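You operate a simulated robot arm through the tools that you are given. There is no shell and no other tool. Be economical: measure what you need, move in short steps, check, and stop when the job is done.

You run a simulated two-armed robot. Do the job below in one go: nothing can be reset, and whatever is moved stays where it is left.

TASK
Red lever back to tank, pull the clear hose off pump and can.
Fine: lay both ends on the bumper; battery switch off.
Where things are to end (x, y in the base frame): black sleeve of the clear hose within 6 cm of [48, -4]; dip end of the clear hose within 6 cm of [48, -28].

It is judged by the outcome, as a careful person would: the job done as asked, and still so three seconds after it is handed in. It fails if anything else is knocked over, pushed out of place, dropped, spilled or broken.

THE ROBOT
Two 7-joint arms with fingered hands on one trunk, on a base that drives. Base frame: it is fixed to the floor where the robot stands at the start and does not move with it; the origin is under the middle of the robot, x ahead of it, y to its left, z up. Units: cm, rad, N and s.
The left shoulder is at the start at [4, 14.6, 98.5], the right one opposite. With the tool pointing down near the work surface each hand reaches from about 10 to 68 cm from the robot's upright axis, wherever it stands, measured 20 degrees to its own side. Places, roughly: black pressure wheel [80, 10, 90]; black sleeve of the clear hose (4x4x13 cm) [70, 0, 70]; dip end of the clear hose (4x4x12 cm) [50, 20, 80]; jet valve lever [70, -10, 90]; lance valve lever [70, -10, 60]; long red lever [70, 0, 70]; mini valve lever [80, 0, 80]; red battery switch [70, 0, 110]; top of the bumper [50, -20, 50]; yellow valve lever [70, -40, 60]. Payload 4 kg a hand.
The tool frame of a hand sits at the grasp point between the pads (the TCP): z along the fingers, y along the line on which they close. The tips reach 2.6 cm beyond it. Largest opening 14.8 cm; the body of the gripper starts 7.3 cm behind the TCP. The gripper is a hand of 3 fingers: y runs from the thumb to the fingers, the wrist lies at [0, 0, -22.4] in the tool frame, and closing takes about 1.5 s.
Orientation is told as [roll, pitch, yaw] about the base's x, y, z axes, in that order, counted from this pose: with the fingers straight down and closing along the base's y, the tool's x points along the base's -x, its y along +y and its z along -z.

THE INTERFACE
- The arms move only by the tool play_rows. It takes "left_increments", "right_increments" or both (then of equal length, played together; a hand with none holds still); each is one flat list of numbers, 6 for each row, row after row: the shift along the tool's x, y, z in cm, then the turn, a rotation vector about the tool's x, y, z in rad. In form: [tx, ty, tz, rx, ry, rz, tx, ty, tz, rx, ry, rz, ...]. A call has 1 to 20 rows; each row is the pose to reach, as a shift and turn from the pose commanded when the call began, along the tool's axes at that moment. "left_hand" and "right_hand" are, for a hand that has rows, the gripper command, from -1 (fully open) to 1 (shut), values between in proportion, set as the call begins (left out, the last holds). Each row takes 0.2 s and may step no farther than 5 cm and 0.15 rad from the row before; otherwise, or with a gripper value out of range, the whole call is refused. Where a pose cannot be reached the arm comes as near as it can. A force on the tool above 80 N (or 10 N above the force at the start of the call, whichever is more), or a blocked arm, ends the call early, and 0.2 s more pass. The fingers move at their own pace (about 10.8 cm/s each) and stop on an object; they squeeze with about 25 N. The grip force told is the motor's: it shows also when the fingers shut on nothing. Time passes only in rows, and 0.2 s behind the last, so rows that repeat a pose let the fingers close. The reply holds the time, the measured pose of the TCP, the force on the tool along the base axes, the opening and the grip force, in the units named above and with some noise, with the torque about the TCP (base axes, N m) and any sound that the robot's microphone picked up, and new pictures: "pictures" is both (left out), scene, wrist or none (wrist: the cameras of the hands that moved).
- Cameras (640 x 400 px; columns grow to the right, rows downward): "scene" is now at [12.62, 0.81, 123.81]; the picture's right is [0.09, -1.00, 0.00], its down [-0.26, -0.02, -0.97] and it looks along [0.96, 0.09, -0.26] (base axes); focal length 214 px, centre (320, 200). "left" rides on the left gripper at [-6.8, -3.9, -9] in its tool frame; the picture's right is [0.50, -0.87, 0.00], its down [0.66, 0.38, -0.65] and it looks along [0.57, 0.33, 0.76] (tool axes); focal length 222 px, centre (320, 200). "right" rides on the right gripper at [6.8, -3.9, -9] in its tool frame; the picture's right is [0.50, 0.87, 0.00], its down [-0.66, 0.38, -0.65] and it looks along [-0.57, 0.33, 0.76] (tool axes); focal length 222 px, centre (320, 200). There is no depth. A picture from a camera that has moved, and an enlarged one, comes with that camera's place and axes in the base frame and with its lens. The place of the scene camera against the robot may be out by one fixed shift of up to 2.5 cm in any direction.
- raise_lower(by): slides the trunk up (or, below 0, down) by that many cm; the arms and the scene camera ride with it, the base frame stays. It gives what a move gives, with no picture.
- steer(legs): drives the robot by 1 to 6 legs, each [ahead, left, turn to the left] in cm, cm and rad, along the robot's own axes; the way and the turn of a leg run together, so that a leg with both is an arc; at most 150 cm and 3.142 rad a leg. The arms and the cameras ride along, it lands a little off, and it stops where it bumps. It gives what a move gives, and a new picture of the scene camera.
- move_fingers(finger1, finger2, thumb_bend, hand): sets how far each is bent, from 0 (flat) to 1 (curled in); at 0.3 the hand is open as for a grip, at 0.7 the pads meet at the TCP. One left out holds its place. A second passes; each finger stops where it meets its share of the squeeze, and holds until it gets a number again. A gripper value or a shape takes the hand back. It gives what a move gives, with no picture; readings hold the bend of each and the force on the fingers (four entries, about 0 where the hand has none), thumb and palm.
- grasp_type(shape, hand): the hand has 3 fingers and takes this shape, open, in about a second: jaw (thumb against the fingers, like two jaws); tri (thumb and two fingers); tip (a fingertip pinch); poke (one finger out to press); point (the index stretched); flat (the hand flat); cup (the hand cupped); fist (a fist). The gripper value then closes the fingers along that shape, each until it touches; the sizes above hold for jaw. It gives what a move gives, with no picture.
- pan_tilt(pan, tilt): turns the head with the scene camera to pan (to the left, within 1.501 rad either way) and tilt (down, from -0.506 to 1.204), counted from straight ahead of the robot. It gives what a move gives, and a new picture of the scene camera.
- enlarge(camera, box): a new picture of the part [left, top, right, bottom] of that camera's present view, enlarged. No time passes.
- job_done(): hands the job in; it is judged then, once.

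Go step by step. Nothing tells you exact positions but the pictures and the camera data: compare them with the known pose of the tool, close in by small moves and look again before you grip or let go. The budget is 120 turns and 260 pictures, counting those below and the enlarged ones. Unless the task says otherwise, let go and move clear before handing in, and close with one line.

The tools are called after ">>>" by a JSON object that holds its "name" and its "arguments". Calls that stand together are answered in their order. play_rows: Moves the arms, as the interface text tells. Its arguments: {"type":"object","properties":{"left_increments":{"type":"array"},"left_hand":{"type":"number"},"right_increments":{"type":"array"},"right_hand":{"type":"number"},"pictures":{"type":"string","enum":["both","scene","wrist","none"]}},"required":[]} The other tools are called the same way: raise_lower (by) slides the trunk up or down; grasp_type (shape, hand) gives the hand a shape; move_fingers (finger1, finger2, thumb_bend, hand) moves the fingers one by one; steer (legs) drives the base; pan_tilt (pan, tilt) turns the head that bears the scene camera; enlarge (camera, box) takes an enlarged picture of a part of a camera's view; job_done () hands the job in.

At the start:

```text
clock: 0.0
left_tcp_pos: [41.56, 17.78, 123.58]
left_tcp_rot: [0.0, 0.0, 0.001]
left_contact_force: [0.0, -0.5, 0.2]
left_torque: [-0.02, 0.01, -0.02]
left_gripper_width: 14.79
left_gripper_force: 0.0
left_shape: jaw
left_bend: [0.3, 0.3, 0.3]
left_finger forces: [0.0, 0.0, 0.1, 0.0, 0.0, 0.0]
right_tcp_pos: [29.79, -9.39, 126.03]
right_tcp_rot: [0.001, 0.002, 0.0]
right_contact_force: [0.0, -1.1, -0.1]
right_torque: [0.0, 0.02, -0.02]
right_gripper_width: 14.79
right_gripper_force: 0.1
right_shape: jaw
right_bend: [0.3, 0.3, 0.3]
right_finger forces: [0.0, 0.0, 0.0, 0.0, 0.0, 0.1]
trunk travel left (down, up): [-15.4, 35.1]
robot x, y, heading: [0.07, 0.14, -0.0]
head pan, tilt: [0.093, 0.265]
```

scene: 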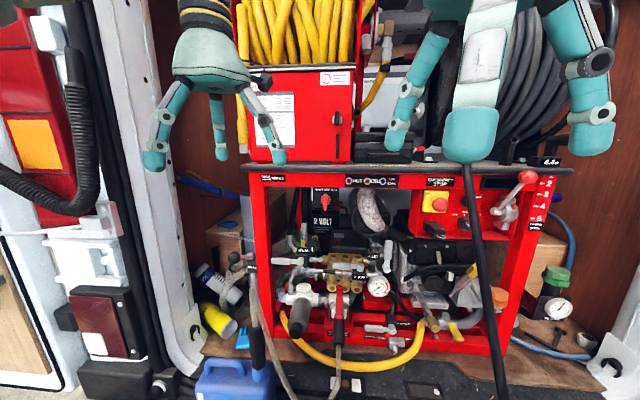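
right: 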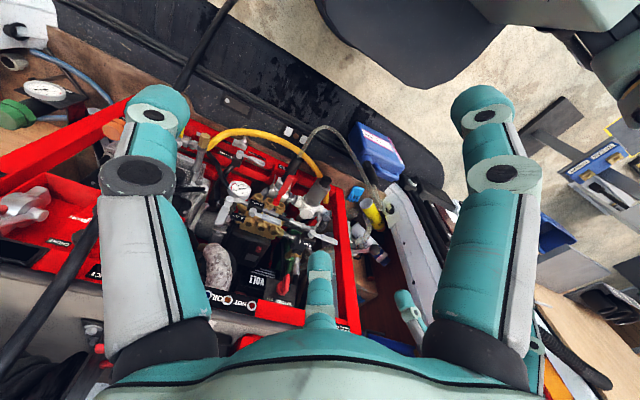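
left: 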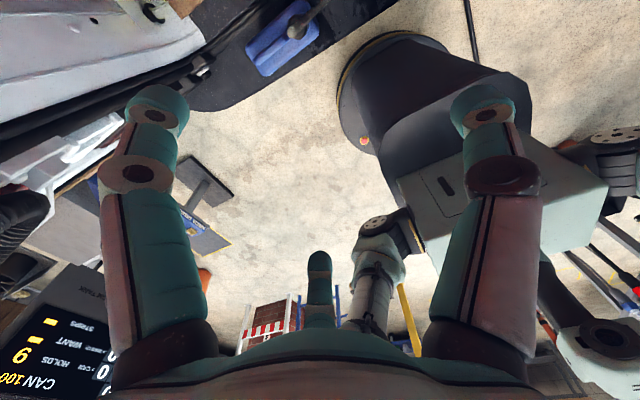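

I see a van's rear with a red pump frame, a blue can at lower left, a clear hose and a bumper below. I'll look closer before moving.

>>> {"name": "enlarge", "arguments": {"camera": "scene", "box": [240, 160, 440, 285]}}

>>> {"name": "enlarge", "arguments": {"camera": "scene", "box": [190, 260, 440, 400]}}

>>> {"name": "pan_tilt", "arguments": {"pan": 0.1, "tilt": 0.7}}

```text
3.20 times, centred on (340, 222) of scene
camera zoom: at [12.62, 0.81, 123.81], right [0.09, -1.0, 0.0], down [-0.26, -0.02, -0.97], along [0.96, 0.09, -0.26], focal length 686 px, centre (256, 128)
```

zoom: 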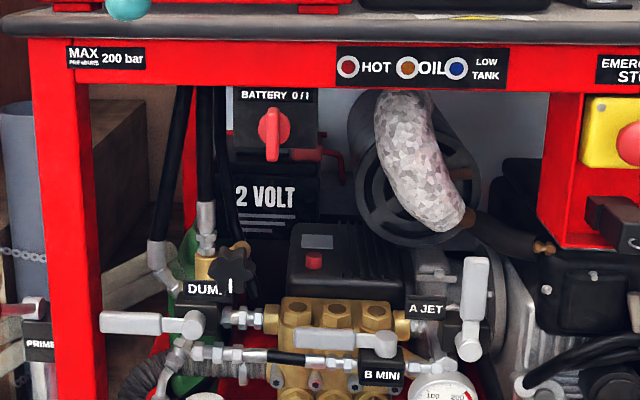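

```text
2.56 times, centred on (315, 330) of scene
camera zoom: at [12.62, 0.81, 123.81], right [0.09, -1.0, 0.0], down [-0.26, -0.02, -0.97], along [0.96, 0.09, -0.26], focal length 549 px, centre (333, -133)
```

zoom: 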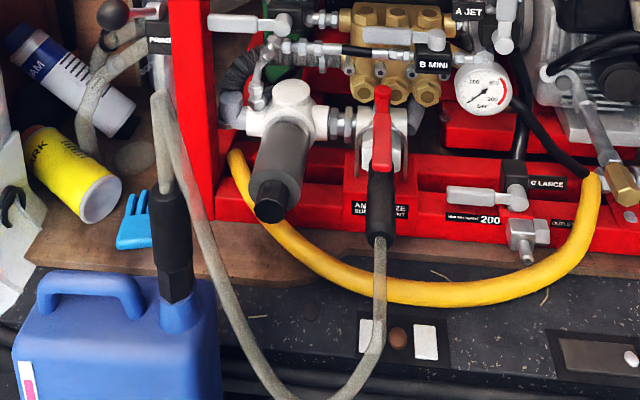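

```text
clock: 0.9
left_tcp_pos: [41.51, 17.76, 123.48]
left_tcp_rot: [0.001, -0.001, -0.001]
left_contact_force: [-0.1, -0.3, 0.2]
left_torque: [0.02, 0.03, 0.05]
left_gripper_width: 14.79
left_gripper_force: 0.1
left_shape: jaw
left_bend: [0.3, 0.3, 0.3]
left_finger forces: [0.1, 0.1, 0.0, 0.0, 0.0, 0.0]
right_tcp_pos: [29.83, -9.29, 126.03]
right_tcp_rot: [0.0, 0.001, 0.0]
right_contact_force: [1.0, -0.6, 0.5]
right_torque: [0.0, 0.02, 0.04]
right_gripper_width: 14.8
right_gripper_force: 0.0
right_shape: jaw
right_bend: [0.3, 0.3, 0.3]
right_finger forces: [0.0, 0.1, 0.0, 0.0, 0.0, 0.1]
trunk travel left (down, up): [-15.4, 35.1]
robot x, y, heading: [0.17, 0.0, 0.0]
head pan, tilt: [0.099, 0.7]
camera scene: at [11.77, 0.79, 119.88], right [0.1, -1.0, 0.0], down [-0.64, -0.06, -0.77], along [0.76, 0.08, -0.64], focal length 214 px, centre (320, 200)
```

scene: 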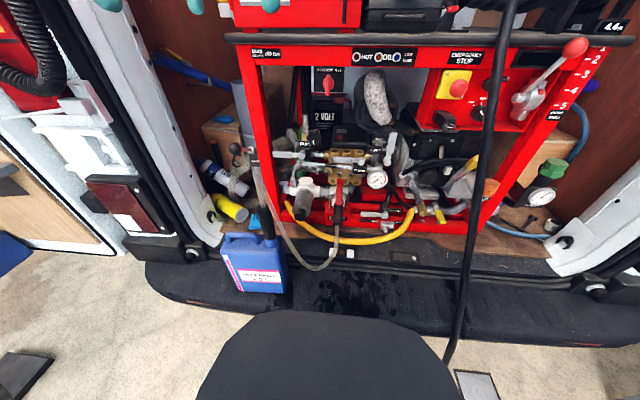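

Looking closer at the lever, its label, the sleeve and the can.

>>> {"name": "enlarge", "arguments": {"camera": "scene", "box": [290, 145, 390, 245]}}

>>> {"name": "enlarge", "arguments": {"camera": "scene", "box": [190, 130, 350, 300]}}

```text
4.00 times, centred on (340, 195) of scene
camera zoom: at [11.77, 0.79, 119.88], right [0.1, -1.0, 0.0], down [-0.64, -0.06, -0.77], along [0.76, 0.08, -0.64], focal length 858 px, centre (240, 220)
```

zoom: 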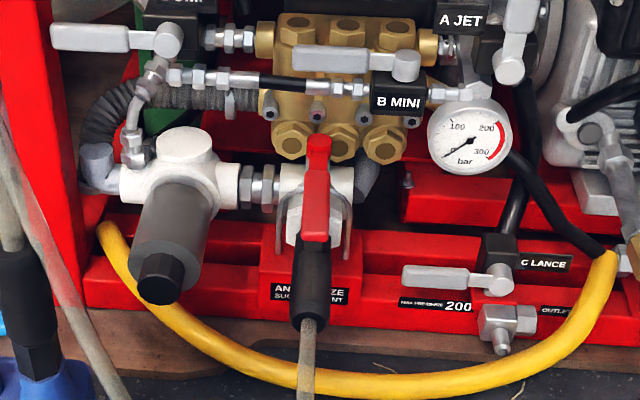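

```text
2.35 times, centred on (270, 215) of scene
camera zoom: at [11.77, 0.79, 119.88], right [0.1, -1.0, 0.0], down [-0.64, -0.06, -0.77], along [0.76, 0.08, -0.64], focal length 505 px, centre (438, 165)
```

zoom: 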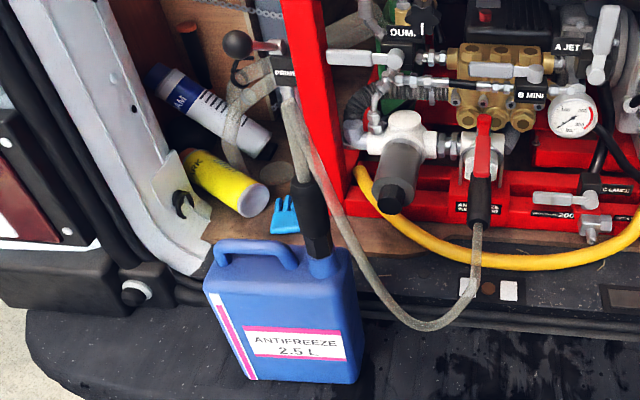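

The lever seems to hang on the suction valve with the sleeve plugged in below it. I'll bring the right hand forward, fingers level, to use its wrist camera for labels and for parallax.

>>> {"name": "play_rows", "arguments": {"right_increments": [-1.82, 0, 2.82, 0, -0.1428, 0, -3.64, 0, 5.64, 0, -0.2856, 0, -5.45, 0, 8.45, 0, -0.428, 0, -7.27, 0, 11.27, 0, -0.571, 0, -9.1, 0, 14.1, 0, -0.714, 0, -10.9, 0, 16.9, 0, -0.857, 0, -12.7, 0, 19.7, 0, -1.0, 0, -14.5, 0, 22.5, 0, -1.142, 0, -16.4, 0, 25.4, 0, -1.285, 0, -18.2, 0, 28.2, 0, -1.428, 0, -20, 0, 31, 0, -1.57, 0]}}

```text
clock: 3.3
left_tcp_pos: [41.54, 17.77, 123.81]
left_tcp_rot: [-0.001, 0.0, 0.002]
left_contact_force: [0.0, -0.3, 0.1]
left_torque: [-0.01, -0.03, -0.01]
left_gripper_width: 14.79
left_gripper_force: 0.0
left_shape: jaw
left_bend: [0.3, 0.3, 0.3]
left_finger forces: [0.1, 0.0, 0.0, 0.0, 0.1, 0.0]
right_tcp_pos: [43.94, -10.33, 113.8]
right_tcp_rot: [-0.252, -1.492, 0.248]
right_contact_force: [-0.6, -0.2, -1.1]
right_torque: [0.03, 0.04, 0.0]
right_gripper_width: 14.79
right_gripper_force: 0.1
right_shape: jaw
right_bend: [0.3, 0.3, 0.3]
right_finger forces: [0.0, 0.0, 0.1, 0.0, 0.0, 0.1]
right hand out of reach, approached as far as the arm can: row 9, 10, 11
trunk travel left (down, up): [-15.4, 35.1]
robot x, y, heading: [-0.01, -0.11, -0.002]
head pan, tilt: [0.099, 0.7]
camera scene: at [11.73, 0.85, 119.87], right [0.1, -0.99, 0.0], down [-0.64, -0.06, -0.77], along [0.76, 0.08, -0.64], focal length 214 px, centre (320, 200)
camera right: at [34.4, -14.31, 107.73], right [-0.04, 0.86, -0.52], down [-0.6, 0.39, 0.7], along [0.8, 0.33, 0.5], focal length 222 px, centre (320, 200)
```

scene: 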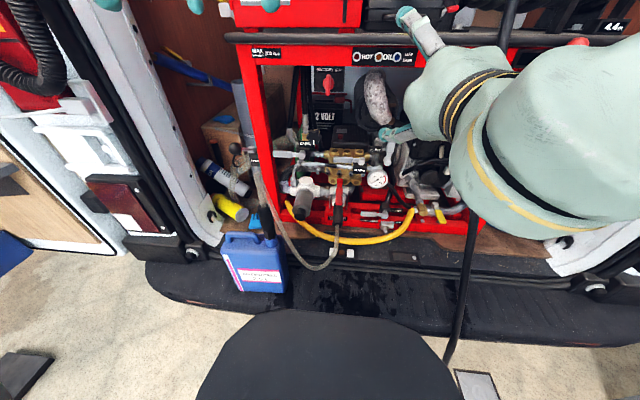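
right: 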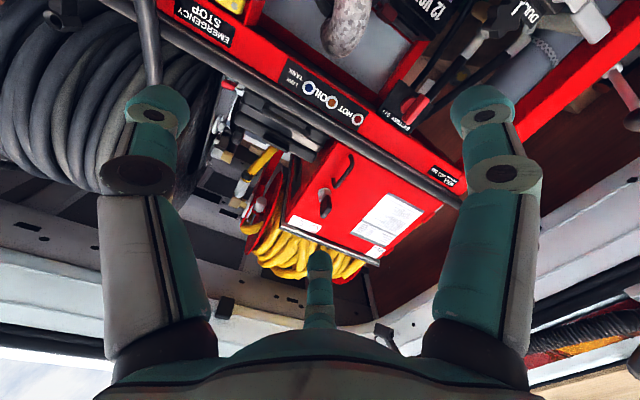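

The wrist camera looks up in this pose. The enlarged scene view is sharp, so I'll use it on small boxes first.

>>> {"name": "enlarge", "arguments": {"camera": "scene", "box": [315, 160, 363, 190]}}

>>> {"name": "enlarge", "arguments": {"camera": "scene", "box": [315, 188, 363, 225]}}

>>> {"name": "enlarge", "arguments": {"camera": "scene", "box": [305, 60, 353, 105]}}

>>> {"name": "enlarge", "arguments": {"camera": "scene", "box": [225, 130, 295, 245]}}

```text
13.33 times, centred on (339, 175) of scene
camera zoom: at [11.73, 0.85, 119.87], right [0.1, -0.99, 0.0], down [-0.64, -0.06, -0.77], along [0.76, 0.08, -0.64], focal length 2860 px, centre (67, 533)
```

zoom: 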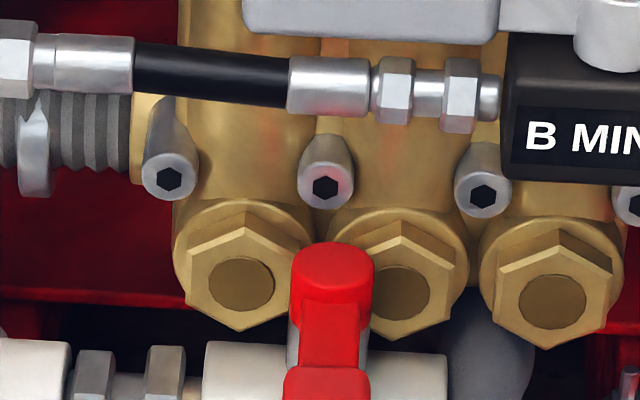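

```text
10.81 times, centred on (339, 206) of scene
camera zoom: at [11.73, 0.85, 119.87], right [0.1, -0.99, 0.0], down [-0.64, -0.06, -0.77], along [0.76, 0.08, -0.64], focal length 2319 px, centre (115, 130)
```

zoom: 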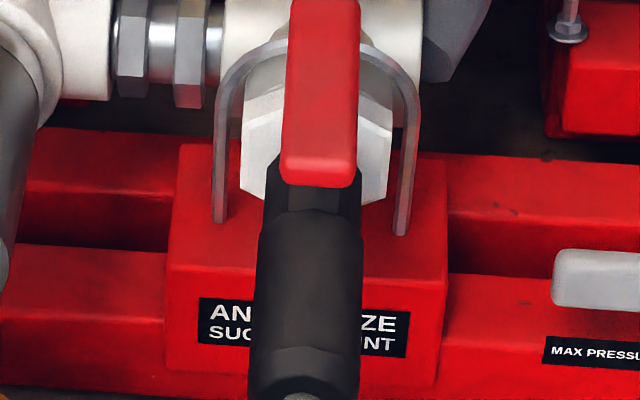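

```text
8.89 times, centred on (329, 82) of scene
camera zoom: at [11.73, 0.85, 119.87], right [0.1, -0.99, 0.0], down [-0.64, -0.06, -0.77], along [0.76, 0.08, -0.64], focal length 1906 px, centre (240, 1244)
```

zoom: 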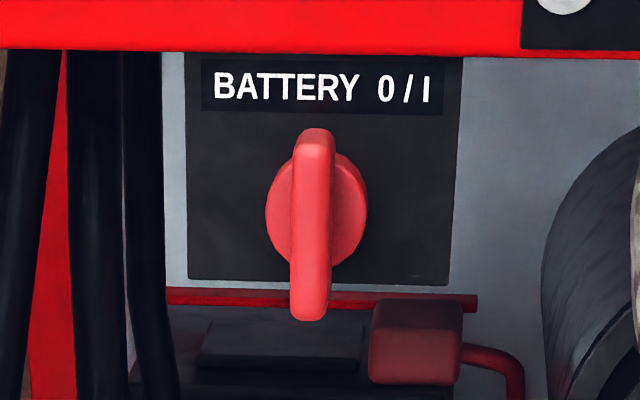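

```text
3.48 times, centred on (260, 188) of scene
camera zoom: at [11.73, 0.85, 119.87], right [0.1, -0.99, 0.0], down [-0.64, -0.06, -0.77], along [0.76, 0.08, -0.64], focal length 746 px, centre (529, 244)
```

zoom: 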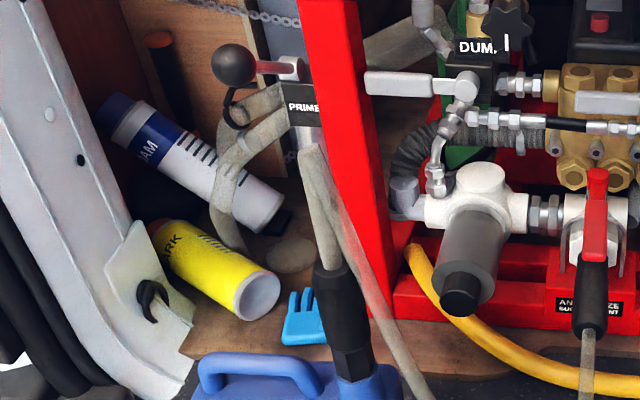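

The lever points toward the front (antifreeze) port, but I need another viewpoint to see what "tank" means. I'll tip the right hand back down so its wrist camera looks ahead and down at the valve.

>>> {"name": "play_rows", "arguments": {"right_increments": [0, 0, 0, 0, 0.14, 0, 0, 0, 0, 0, 0.28, 0, 0, 0, 0, 0, 0.42, 0, 0, 0, 0, 0, 0.56, 0, 0, 0, 0, 0, 0.7, 0, 0, 0, 0, 0, 0.84, 0, 0, 0, 0, 0, 0.98, 0, 0, 0, 0, 0, 1.1, 0]}}

```text
clock: 5.1
left_tcp_pos: [41.56, 17.81, 123.73]
left_tcp_rot: [-0.001, 0.001, 0.002]
left_contact_force: [0.8, 0.8, -0.7]
left_torque: [0.02, -0.07, -0.03]
left_gripper_width: 14.78
left_gripper_force: 0.1
left_shape: jaw
left_bend: [0.3, 0.3, 0.3]
left_finger forces: [0.1, 0.0, 0.0, 0.0, 0.1, 0.0]
right_tcp_pos: [44.13, -10.4, 113.74]
right_tcp_rot: [-0.019, -0.391, 0.005]
right_contact_force: [-0.3, 0.0, 0.3]
right_torque: [-0.01, 0.03, 0.03]
right_gripper_width: 14.8
right_gripper_force: 0.0
right_shape: jaw
right_bend: [0.3, 0.3, 0.3]
right_finger forces: [0.0, 0.0, 0.0, 0.0, 0.1, 0.0]
trunk travel left (down, up): [-15.4, 35.1]
robot x, y, heading: [-0.05, 0.14, 0.0]
head pan, tilt: [0.099, 0.7]
camera scene: at [11.8, 0.82, 119.87], right [0.1, -1.0, 0.0], down [-0.64, -0.06, -0.76], along [0.76, 0.08, -0.64], focal length 214 px, centre (320, 200)
camera right: at [34.5, -14.1, 119.58], right [-0.46, 0.86, -0.21], down [0.36, 0.39, 0.85], along [0.81, 0.32, -0.49], focal length 222 px, centre (320, 200)
```

scene: 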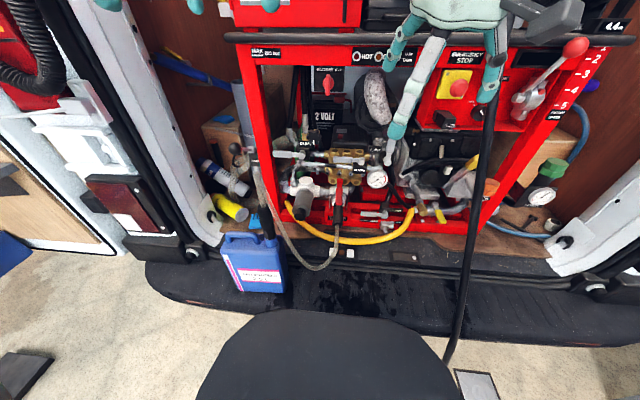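
right: 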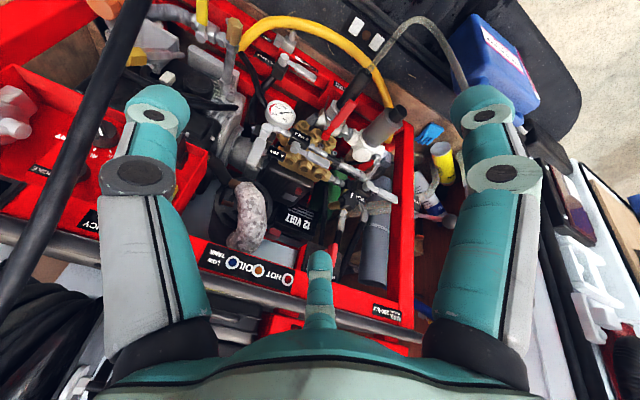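

>>> {"name": "enlarge", "arguments": {"camera": "right", "box": [300, 70, 420, 165]}}

>>> {"name": "enlarge", "arguments": {"camera": "right", "box": [200, 170, 420, 320]}}

```text
4.21 times, centred on (360, 118) of right
camera zoom: at [34.5, -14.1, 119.58], right [-0.46, 0.86, -0.21], down [0.36, 0.39, 0.85], along [0.81, 0.32, -0.49], focal length 935 px, centre (152, 547)
```

zoom: 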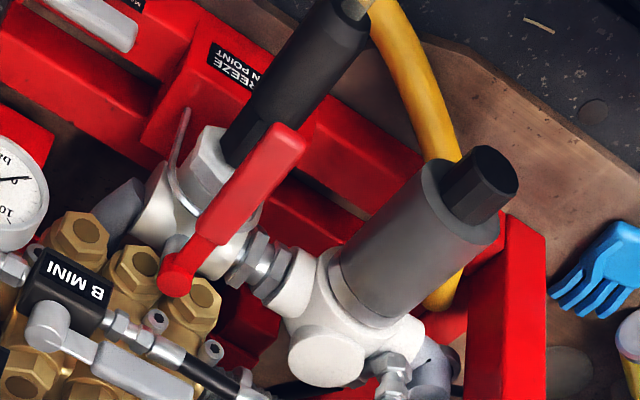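

```text
2.67 times, centred on (310, 245) of right
camera zoom: at [34.5, -14.1, 119.58], right [-0.46, 0.86, -0.21], down [0.36, 0.39, 0.85], along [0.81, 0.32, -0.49], focal length 592 px, centre (347, 80)
```

zoom: 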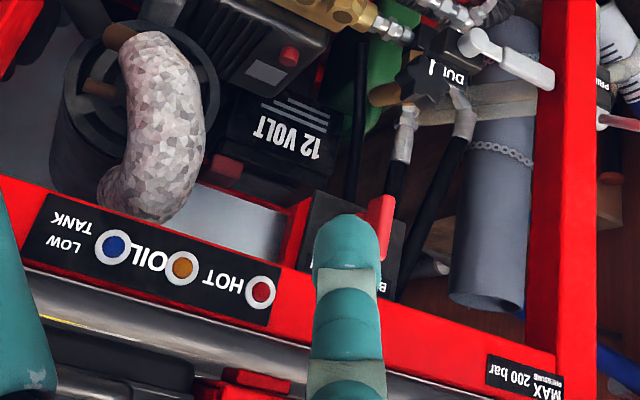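

Now it's clear: the lever sits on a vertical stem at about (77,0,74), tip at (65,0,73), pointing to the front antifreeze port. I need to know which side the tank line is on, so I'll take a closer wrist look.

>>> {"name": "play_rows", "arguments": {"right_increments": [-1.6, 0.8, 4.5, 0, 0, 0, -3.2, 1.6, 9, 0, 0, 0, -4.8, 2.4, 13.6, 0, 0, 0, -6.4, 3.2, 18, 0, 0, 0, -7.9, 4, 22.5, 0, 0, 0]}}

>>> {"name": "enlarge", "arguments": {"camera": "right", "box": [200, 0, 460, 160]}}

>>> {"name": "enlarge", "arguments": {"camera": "scene", "box": [285, 140, 345, 195]}}

```text
clock: 6.3
left_tcp_pos: [41.63, 17.79, 123.58]
left_tcp_rot: [-0.001, 0.001, -0.002]
left_contact_force: [-0.4, 0.2, 0.9]
left_torque: [0.05, 0.03, 0.02]
left_gripper_width: 14.77
left_gripper_force: 0.1
left_shape: jaw
left_bend: [0.3, 0.3, 0.3]
left_finger forces: [0.1, 0.0, 0.0, 0.1, 0.0, 0.1]
right_tcp_pos: [60.19, -6.63, 95.78]
right_tcp_rot: [-0.02, -0.393, 0.004]
right_contact_force: [-0.2, -0.1, 0.3]
right_torque: [0.01, 0.02, 0.03]
right_gripper_width: 14.78
right_gripper_force: 0.0
right_shape: jaw
right_bend: [0.3, 0.3, 0.3]
right_finger forces: [0.0, 0.0, 0.1, 0.0, 0.1, 0.0]
trunk travel left (down, up): [-15.4, 35.1]
robot x, y, heading: [0.01, -0.44, -0.001]
head pan, tilt: [0.099, 0.7]
camera scene: at [11.89, 0.82, 119.86], right [0.1, -1.0, 0.0], down [-0.64, -0.06, -0.76], along [0.76, 0.08, -0.65], focal length 214 px, centre (320, 200)
camera right: at [50.53, -10.47, 101.66], right [-0.46, 0.86, -0.21], down [0.36, 0.39, 0.85], along [0.81, 0.31, -0.49], focal length 222 px, centre (320, 200)
```

scene: 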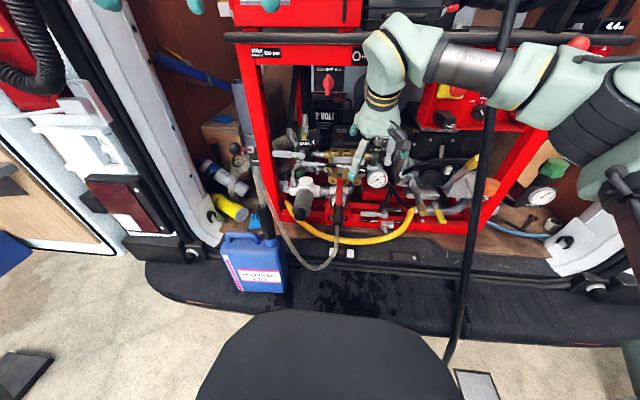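
right: 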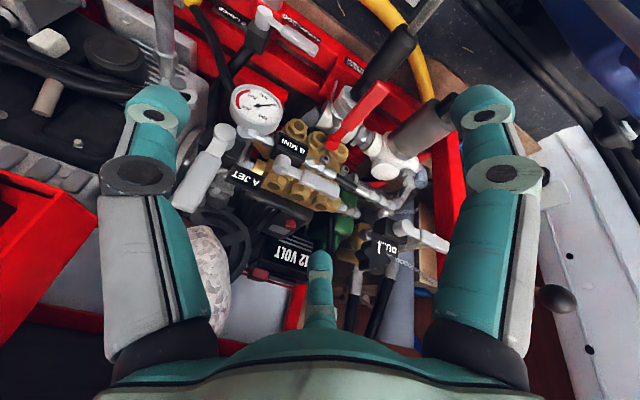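

```text
2.46 times, centred on (330, 80) of right
camera zoom: at [50.53, -10.47, 101.66], right [-0.46, 0.86, -0.21], down [0.36, 0.39, 0.85], along [0.81, 0.31, -0.49], focal length 547 px, centre (295, 495)
```

zoom: 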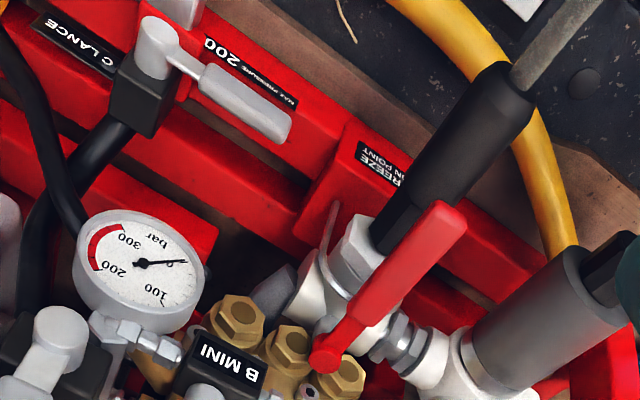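

```text
7.27 times, centred on (315, 168) of scene
camera zoom: at [11.89, 0.82, 119.86], right [0.1, -1.0, 0.0], down [-0.64, -0.06, -0.76], along [0.76, 0.08, -0.65], focal length 1560 px, centre (356, 436)
```

zoom: 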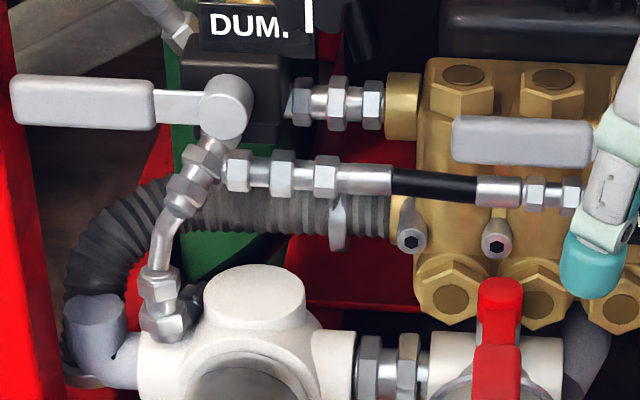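

The corrugated hose appears to run from the filter to the pump inlet, so the tank line may be the grey elbow on the valve's right. I'll check that.

>>> {"name": "enlarge", "arguments": {"camera": "scene", "box": [330, 160, 400, 215]}}

>>> {"name": "enlarge", "arguments": {"camera": "right", "box": [240, 60, 360, 160]}}

>>> {"name": "enlarge", "arguments": {"camera": "right", "box": [330, 120, 460, 270]}}

```text
7.27 times, centred on (365, 188) of scene
camera zoom: at [11.89, 0.82, 119.86], right [0.1, -1.0, 0.0], down [-0.64, -0.06, -0.76], along [0.76, 0.08, -0.65], focal length 1560 px, centre (-7, 291)
```

zoom: 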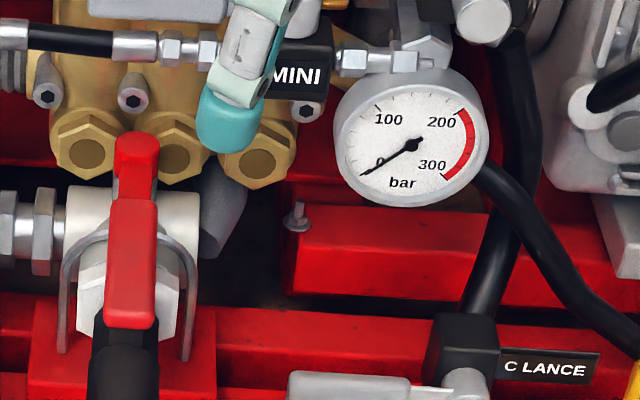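

```text
4.00 times, centred on (300, 110) of right
camera zoom: at [50.53, -10.47, 101.66], right [-0.46, 0.86, -0.21], down [0.36, 0.39, 0.85], along [0.81, 0.31, -0.49], focal length 888 px, centre (400, 560)
```

zoom: 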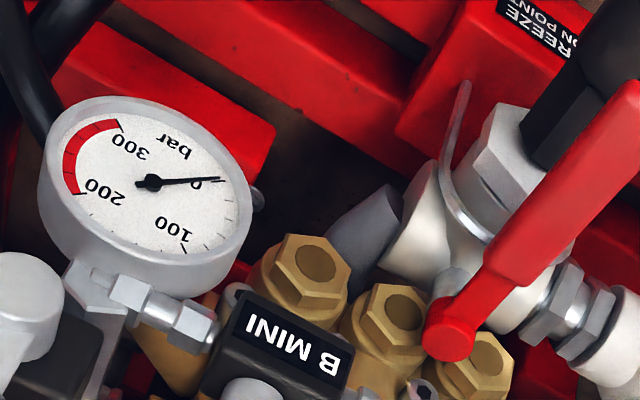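

```text
2.67 times, centred on (395, 195) of right
camera zoom: at [50.53, -10.47, 101.66], right [-0.46, 0.86, -0.21], down [0.36, 0.39, 0.85], along [0.81, 0.31, -0.49], focal length 592 px, centre (120, 213)
```

zoom: 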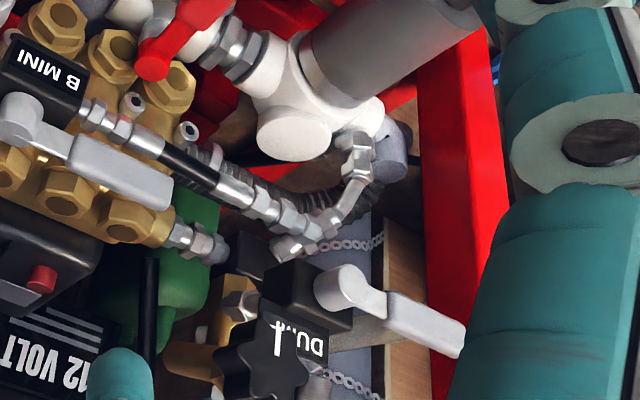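

The grey pipe leaves the valve's right end toward the back; the corrugated hose goes filter-to-pump. I'll lower the trunk for a flatter look under the pump to confirm.

>>> {"name": "raise_lower", "arguments": {"by": -14}}

>>> {"name": "pan_tilt", "arguments": {"pan": 0.0, "tilt": 0.5}}

>>> {"name": "enlarge", "arguments": {"camera": "scene", "box": [240, 130, 400, 230]}}

>>> {"name": "enlarge", "arguments": {"camera": "right", "box": [200, 0, 460, 160]}}

```text
clock: 8.0
left_tcp_pos: [41.57, 17.66, 109.46]
left_tcp_rot: [0.001, -0.001, -0.001]
left_contact_force: [-0.2, -1.0, -0.4]
left_torque: [-0.03, 0.01, -0.03]
left_gripper_width: 14.8
left_gripper_force: 0.0
left_shape: jaw
left_bend: [0.3, 0.3, 0.3]
left_finger forces: [0.1, 0.0, 0.0, 0.0, 0.0, 0.1]
right_tcp_pos: [60.13, -6.78, 81.9]
right_tcp_rot: [-0.02, -0.393, 0.003]
right_contact_force: [-0.8, -0.3, 0.0]
right_torque: [0.03, 0.04, -0.01]
right_gripper_width: 14.78
right_gripper_force: 0.1
right_shape: jaw
right_bend: [0.3, 0.3, 0.3]
right_finger forces: [0.0, 0.0, 0.0, 0.0, 0.0, 0.0]
trunk travel left (down, up): [-1.4, 49.1]
robot x, y, heading: [-0.07, 0.14, 0.003]
head pan, tilt: [0.099, 0.7]
```

```text
clock: 8.7
left_tcp_pos: [41.5, 17.61, 109.58]
left_tcp_rot: [0.001, -0.001, 0.003]
left_contact_force: [-0.6, 0.4, -0.1]
left_torque: [0.02, 0.04, -0.04]
left_gripper_width: 14.77
left_gripper_force: 0.1
left_shape: jaw
left_bend: [0.3, 0.3, 0.3]
left_finger forces: [0.1, 0.0, 0.0, 0.0, 0.0, 0.0]
right_tcp_pos: [60.07, -6.78, 81.82]
right_tcp_rot: [-0.021, -0.392, 0.003]
right_contact_force: [-0.2, 0.5, -0.7]
right_torque: [0.03, 0.0, -0.01]
right_gripper_width: 14.79
right_gripper_force: 0.0
right_shape: jaw
right_bend: [0.3, 0.3, 0.3]
right_finger forces: [0.0, 0.1, 0.1, 0.0, 0.0, 0.0]
trunk travel left (down, up): [-1.4, 49.1]
robot x, y, heading: [0.23, -0.14, 0.004]
head pan, tilt: [0.0, 0.499]
camera scene: at [12.42, -0.05, 107.61], right [0.0, -1.0, 0.0], down [-0.48, 0.0, -0.88], along [0.88, 0.0, -0.48], focal length 214 px, centre (320, 200)
```

scene: 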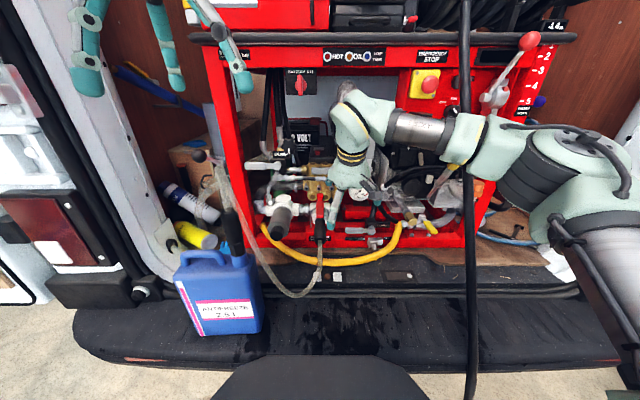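

```text
4.00 times, centred on (320, 180) of scene
camera zoom: at [12.42, -0.05, 107.61], right [0.0, -1.0, 0.0], down [-0.48, 0.0, -0.88], along [0.88, 0.0, -0.48], focal length 858 px, centre (320, 280)
```

zoom: 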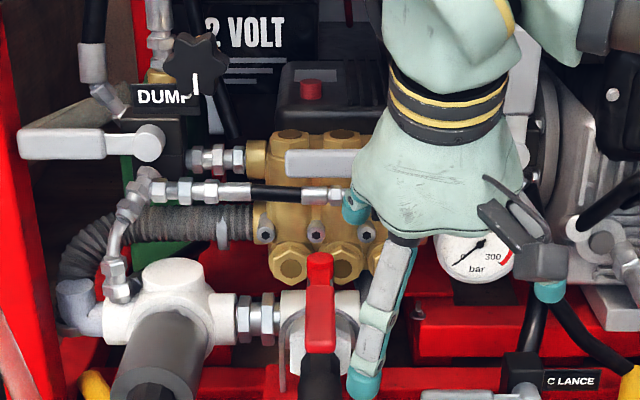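

```text
2.46 times, centred on (330, 80) of right
camera zoom: at [50.39, -10.51, 87.74], right [-0.46, 0.86, -0.21], down [0.36, 0.39, 0.85], along [0.81, 0.31, -0.49], focal length 547 px, centre (295, 495)
```

zoom: 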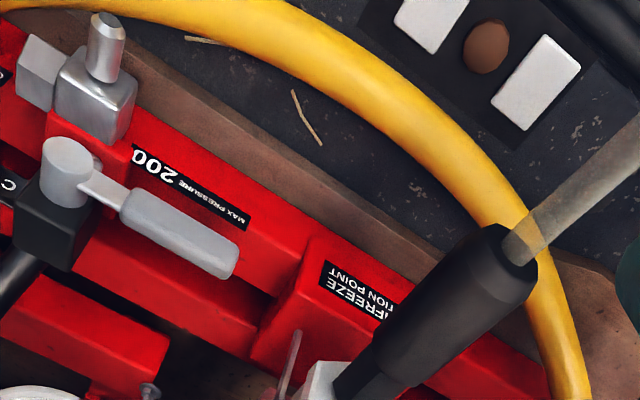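

The flatter view confirms it: corrugated line runs filter-to-pump, and the tank pipe enters at the valve's right, so the lever should swing to point right. I'll close the right hand and bring it to the left side of the lever.

>>> {"name": "play_rows", "arguments": {"right_increments": [-0.5, 3.8, -1.2, 0, 0, 0, -1, 7.6, -2.5, 0, 0, 0, -1.5, 11.4, -3.7, 0, 0, 0, -1.5, 11.4, -3.7, 0, -0.14, 0, -1.5, 11.4, -3.7, 0, -0.28, 0, -1.5, 11.4, -3.7, 0, -0.41, 0, -1.5, 11.4, -3.7, 0, -0.41, 0, -1.5, 11.4, -3.7, 0, -0.41, 0], "right_hand": 1}}

>>> {"name": "enlarge", "arguments": {"camera": "scene", "box": [240, 130, 400, 230]}}

```text
clock: 10.5
left_tcp_pos: [41.56, 17.73, 109.59]
left_tcp_rot: [-0.002, 0.0, 0.002]
left_contact_force: [0.3, 0.2, -0.5]
left_torque: [0.0, -0.03, 0.01]
left_gripper_width: 14.81
left_gripper_force: 0.0
left_shape: jaw
left_bend: [0.3, 0.3, 0.3]
left_finger forces: [0.1, 0.0, 0.1, 0.0, 0.0, 0.1]
right_tcp_pos: [60.03, 4.8, 85.56]
right_tcp_rot: [-0.025, -0.804, 0.015]
right_contact_force: [-0.4, 0.8, 0.3]
right_torque: [0.0, 0.0, 0.01]
right_gripper_width: 0.0
right_gripper_force: 24.7
right_shape: jaw
right_bend: [0.7, 0.7, 0.7]
right_finger forces: [0.0, 0.0, 0.0, 0.0, 0.0, 0.0]
trunk travel left (down, up): [-1.4, 49.1]
robot x, y, heading: [-0.06, 0.37, 0.002]
head pan, tilt: [0.0, 0.499]
camera scene: at [12.42, -0.05, 107.62], right [0.0, -1.0, 0.0], down [-0.48, 0.0, -0.88], along [0.88, 0.0, -0.48], focal length 214 px, centre (320, 200)
camera right: at [48.86, 0.91, 87.1], right [-0.34, 0.86, -0.38], down [-0.01, 0.4, 0.92], along [0.94, 0.32, -0.12], focal length 222 px, centre (320, 200)
```

scene: 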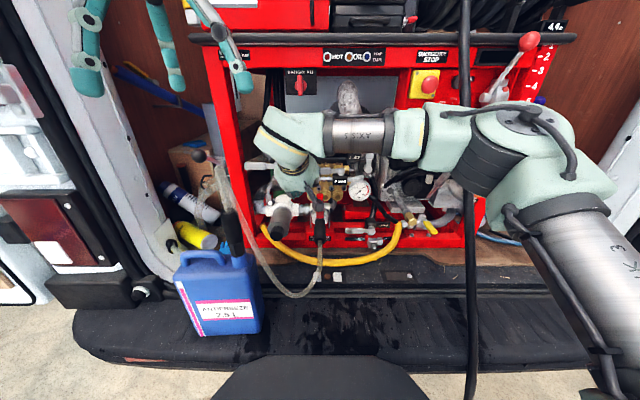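
right: 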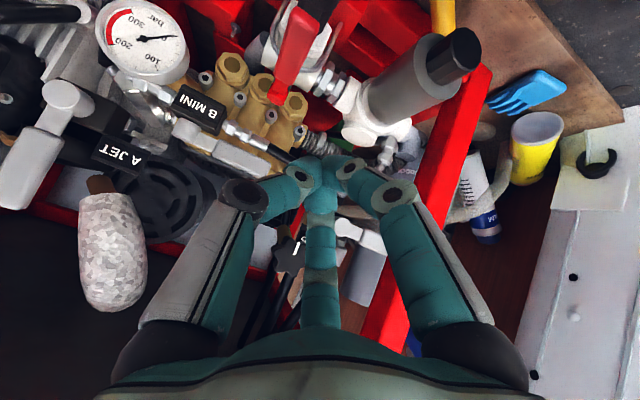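

```text
4.00 times, centred on (320, 180) of scene
camera zoom: at [12.42, -0.05, 107.62], right [0.0, -1.0, 0.0], down [-0.48, 0.0, -0.88], along [0.88, 0.0, -0.48], focal length 858 px, centre (320, 280)
```

zoom: 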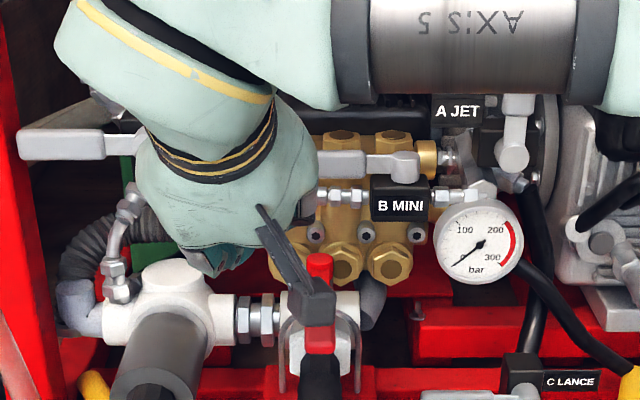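

Hand is closed at the left of the lever; I'll go down beside it, then look.

>>> {"name": "play_rows", "arguments": {"right_increments": [0.7, 0, 3.4, 0, 0, 0, 1.35, 0, 6.9, 0, 0, 0, 2.0, 0, 10.3, 0, 0, 0, 2.7, 0, 13.7, 0, 0, 0]}}

>>> {"name": "enlarge", "arguments": {"camera": "scene", "box": [240, 130, 400, 230]}}

```text
clock: 11.5
left_tcp_pos: [41.57, 17.65, 109.58]
left_tcp_rot: [-0.002, -0.001, 0.001]
left_contact_force: [0.8, -0.4, 0.0]
left_torque: [-0.02, 0.03, -0.01]
left_gripper_width: 14.79
left_gripper_force: 0.1
left_shape: jaw
left_bend: [0.3, 0.3, 0.3]
left_finger forces: [0.0, 0.0, 0.0, 0.0, 0.0, 0.0]
right_tcp_pos: [68.23, 4.39, 74.09]
right_tcp_rot: [-0.026, -0.803, 0.016]
right_contact_force: [0.5, 0.5, 0.9]
right_torque: [0.03, 0.02, -0.04]
right_gripper_width: 0.01
right_gripper_force: 25.3
right_shape: jaw
right_bend: [0.7, 0.7, 0.7]
right_finger forces: [0.0, 0.1, 0.0, 0.1, 0.0, 0.0]
trunk travel left (down, up): [-1.4, 49.1]
robot x, y, heading: [0.21, 0.36, -0.0]
head pan, tilt: [0.0, 0.499]
camera scene: at [12.48, -0.05, 107.61], right [0.0, -1.0, 0.0], down [-0.48, 0.0, -0.88], along [0.88, 0.0, -0.48], focal length 214 px, centre (320, 200)
camera right: at [56.97, 0.61, 75.53], right [-0.34, 0.86, -0.38], down [-0.01, 0.4, 0.92], along [0.94, 0.32, -0.12], focal length 222 px, centre (320, 200)
```

scene: 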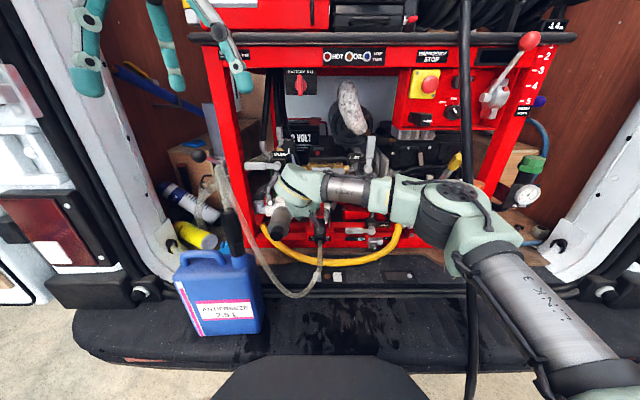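
right: 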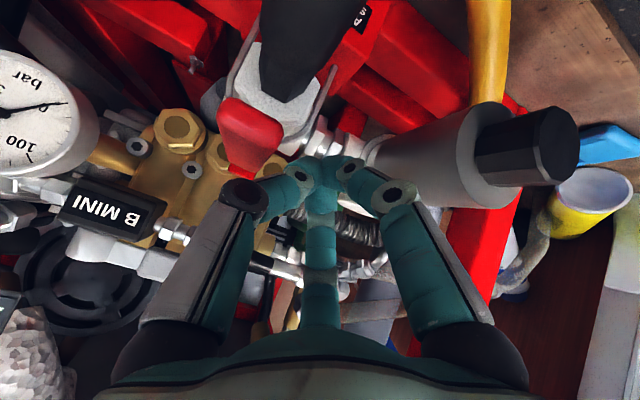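

```text
4.00 times, centred on (320, 180) of scene
camera zoom: at [12.48, -0.05, 107.61], right [0.0, -1.0, 0.0], down [-0.48, 0.0, -0.88], along [0.88, 0.0, -0.48], focal length 858 px, centre (320, 280)
```

zoom: 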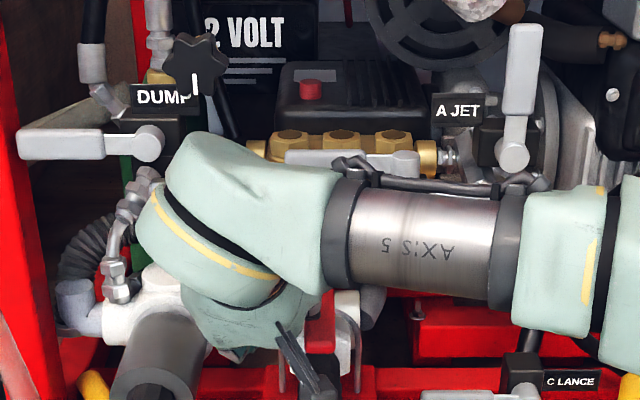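

Fingertips sit left of the lever. I'll push it gently a few centimetres to the right and watch the force.

>>> {"name": "play_rows", "arguments": {"right_increments": [0, -1, 0, 0, 0, 0, 0, -2, 0, 0, 0, 0, 0, -3, 0, 0, 0, 0, 0, -4, 0, 0, 0, 0, 0, -5, 0, 0, 0, 0, 0, -6, 0, 0, 0, 0]}}

```text
clock: 12.9
left_tcp_pos: [41.41, 18.36, 109.5]
left_tcp_rot: [-0.004, 0.0, 0.003]
left_contact_force: [0.1, -0.6, 0.1]
left_torque: [0.01, -0.02, 0.02]
left_gripper_width: 14.81
left_gripper_force: 0.0
left_shape: jaw
left_bend: [0.3, 0.3, 0.3]
left_finger forces: [0.0, 0.0, 0.1, 0.0, 0.0, 0.0]
right_tcp_pos: [68.08, -0.2, 74.44]
right_tcp_rot: [-0.028, -0.81, 0.043]
right_contact_force: [15.3, 49.0, 8.0]
right_torque: [0.8, -0.36, 0.57]
right_gripper_width: 0.0
right_gripper_force: 25.2
right_shape: jaw
right_bend: [0.7, 0.7, 0.76]
right_finger forces: [45.8, 38.5, 0.0, 0.0, 0.0, 0.0]
trunk travel left (down, up): [-1.4, 49.1]
robot x, y, heading: [0.42, 0.21, -0.001]
head pan, tilt: [0.0, 0.499]
camera scene: at [12.44, 0.42, 107.61], right [0.0, -1.0, 0.0], down [-0.48, 0.0, -0.88], along [0.88, 0.0, -0.48], focal length 214 px, centre (320, 200)
camera right: at [56.9, -4.32, 75.84], right [-0.36, 0.85, -0.38], down [-0.03, 0.4, 0.92], along [0.93, 0.34, -0.12], focal length 222 px, centre (320, 200)
```

scene: 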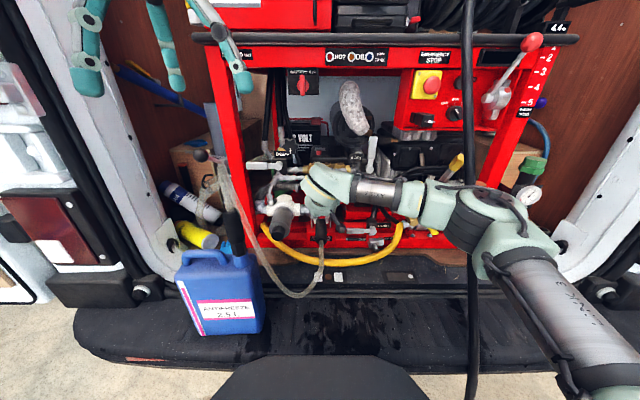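
right: 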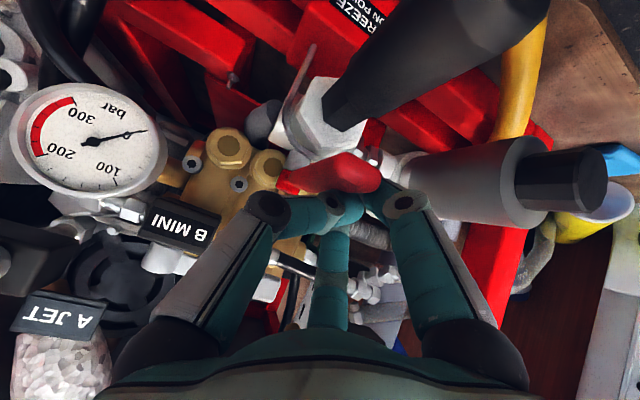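

Force rose to 49 N; I need to see whether the lever moved.

>>> {"name": "enlarge", "arguments": {"camera": "right", "box": [230, 90, 440, 230]}}

>>> {"name": "enlarge", "arguments": {"camera": "scene", "box": [280, 180, 360, 240]}}

```text
2.86 times, centred on (335, 160) of right
camera zoom: at [56.9, -4.32, 75.84], right [-0.36, 0.85, -0.38], down [-0.03, 0.4, 0.92], along [0.93, 0.34, -0.12], focal length 635 px, centre (277, 314)
```

zoom: 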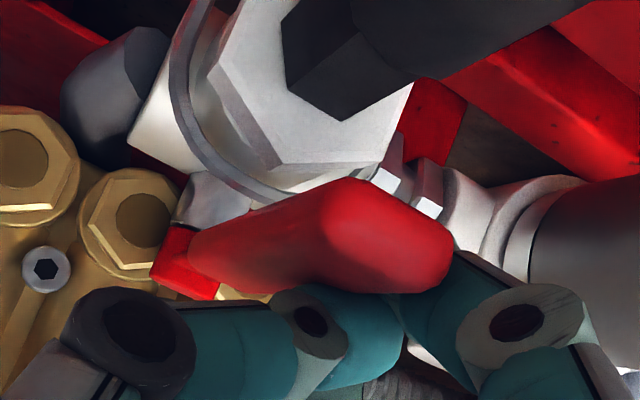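

```text
6.67 times, centred on (320, 210) of scene
camera zoom: at [12.44, 0.42, 107.61], right [0.0, -1.0, 0.0], down [-0.48, 0.0, -0.88], along [0.88, 0.0, -0.48], focal length 1430 px, centre (320, 133)
```

zoom: 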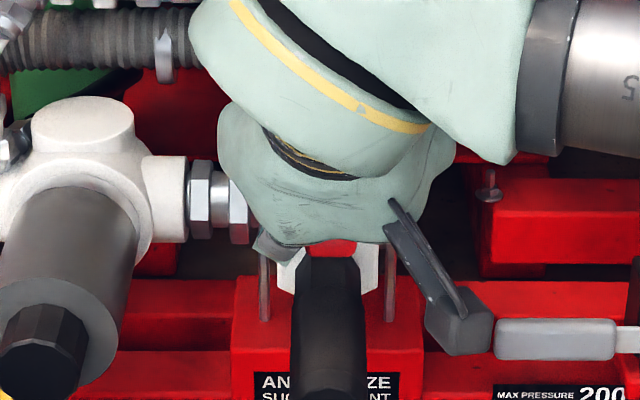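

The lever did not move: it is against a stop that way. I'll hop over it and try pushing from the right toward the left.

>>> {"name": "play_rows", "arguments": {"right_increments": [0, 2.5, 0, 0, 0, 0, -3, 2.5, -2.8, 0, 0, 0, -5.8, 2.5, -5.6, 0, 0, 0, -5.8, -0.5, -5.6, 0, 0, 0, -5.8, -3.8, -5.6, 0, 0, 0, -3, -3.8, -2.8, 0, 0, 0, 0, -3.8, 0, 0, 0, 0]}}

>>> {"name": "play_rows", "arguments": {"right_increments": [0, 1, 0, 0, 0, 0, 0, 2, 0, 0, 0, 0, 0, 3, 0, 0, 0, 0, 0, 4, 0, 0, 0, 0, 0, 5, 0, 0, 0, 0, 0, 6, 0, 0, 0, 0]}}

>>> {"name": "enlarge", "arguments": {"camera": "right", "box": [150, 50, 440, 230]}}

```text
clock: 14.5
left_tcp_pos: [41.49, 17.7, 109.69]
left_tcp_rot: [0.0, 0.002, -0.002]
left_contact_force: [-0.4, 0.1, 0.3]
left_torque: [-0.02, -0.01, -0.01]
left_gripper_width: 14.79
left_gripper_force: 0.1
left_shape: jaw
left_bend: [0.3, 0.3, 0.3]
left_finger forces: [0.1, 0.0, 0.0, 0.0, 0.0, 0.0]
right_tcp_pos: [68.0, -5.12, 74.54]
right_tcp_rot: [-0.027, -0.803, 0.015]
right_contact_force: [0.4, -1.2, 0.9]
right_torque: [0.02, 0.0, 0.0]
right_gripper_width: 0.0
right_gripper_force: 25.2
right_shape: jaw
right_bend: [0.7, 0.7, 0.76]
right_finger forces: [0.0, 0.1, 0.0, 0.0, 0.0, 0.1]
trunk travel left (down, up): [-1.4, 49.1]
robot x, y, heading: [0.16, -0.04, -0.002]
head pan, tilt: [0.0, 0.499]
camera scene: at [12.45, -0.07, 107.61], right [0.0, -1.0, 0.0], down [-0.48, 0.0, -0.88], along [0.88, 0.0, -0.48], focal length 214 px, centre (320, 200)
camera right: at [56.83, -9.03, 76.04], right [-0.34, 0.86, -0.38], down [-0.01, 0.4, 0.92], along [0.94, 0.32, -0.12], focal length 222 px, centre (320, 200)
```

scene: 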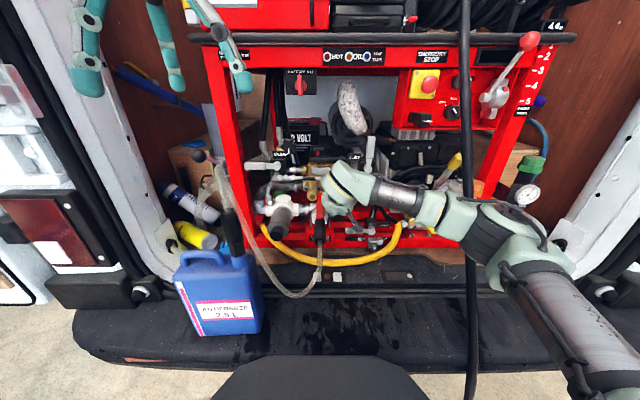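
right: 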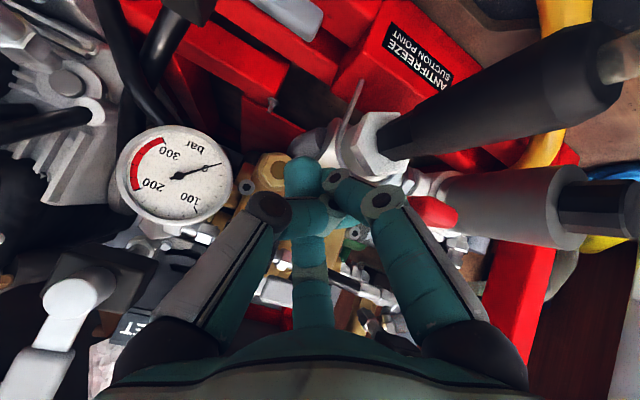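

```text
clock: 15.9
left_tcp_pos: [41.48, 17.74, 109.51]
left_tcp_rot: [0.0, 0.0, 0.002]
left_contact_force: [0.6, 0.4, -0.2]
left_torque: [-0.03, -0.02, 0.01]
left_gripper_width: 14.8
left_gripper_force: 0.2
left_shape: jaw
left_bend: [0.3, 0.3, 0.3]
left_finger forces: [0.0, 0.0, 0.1, 0.0, 0.0, 0.0]
right_tcp_pos: [68.06, 0.77, 74.32]
right_tcp_rot: [-0.028, -0.803, 0.017]
right_contact_force: [1.0, -0.6, 0.5]
right_torque: [-0.01, -0.02, 0.0]
right_gripper_width: 0.0
right_gripper_force: 25.6
right_shape: jaw
right_bend: [0.7, 0.7, 0.75]
right_finger forces: [0.0, 0.1, 0.0, 0.1, 0.0, 0.1]
trunk travel left (down, up): [-1.4, 49.1]
robot x, y, heading: [-0.35, 0.15, 0.005]
head pan, tilt: [0.0, 0.499]
camera scene: at [12.41, -0.05, 107.62], right [0.0, -1.0, 0.0], down [-0.48, 0.0, -0.88], along [0.88, 0.0, -0.48], focal length 214 px, centre (320, 200)
camera right: at [56.88, -3.1, 75.82], right [-0.34, 0.86, -0.38], down [-0.01, 0.4, 0.92], along [0.94, 0.32, -0.12], focal length 222 px, centre (320, 200)
```

scene: 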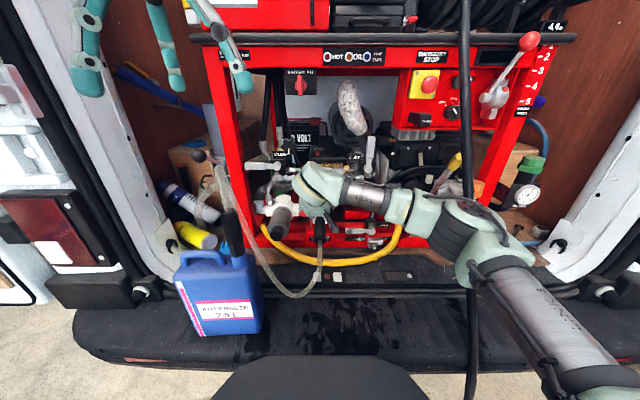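
right: 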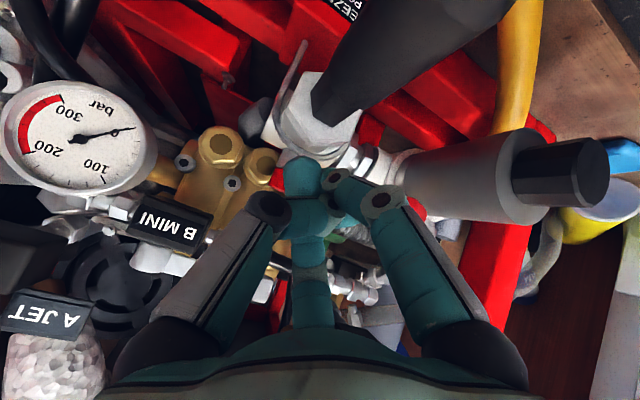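

```text
2.21 times, centred on (295, 140) of right
camera zoom: at [56.88, -3.1, 75.82], right [-0.34, 0.86, -0.38], down [-0.01, 0.4, 0.92], along [0.94, 0.32, -0.12], focal length 490 px, centre (375, 332)
```

zoom: 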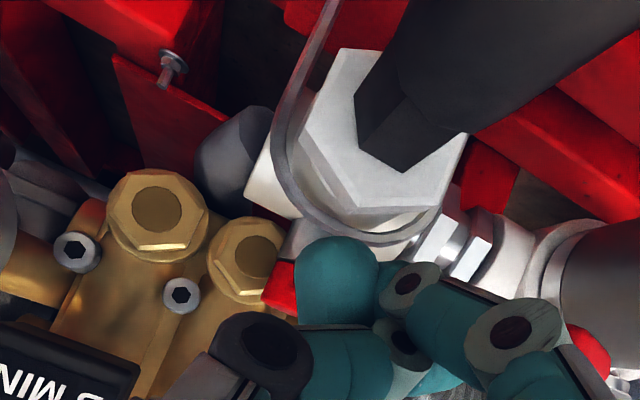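

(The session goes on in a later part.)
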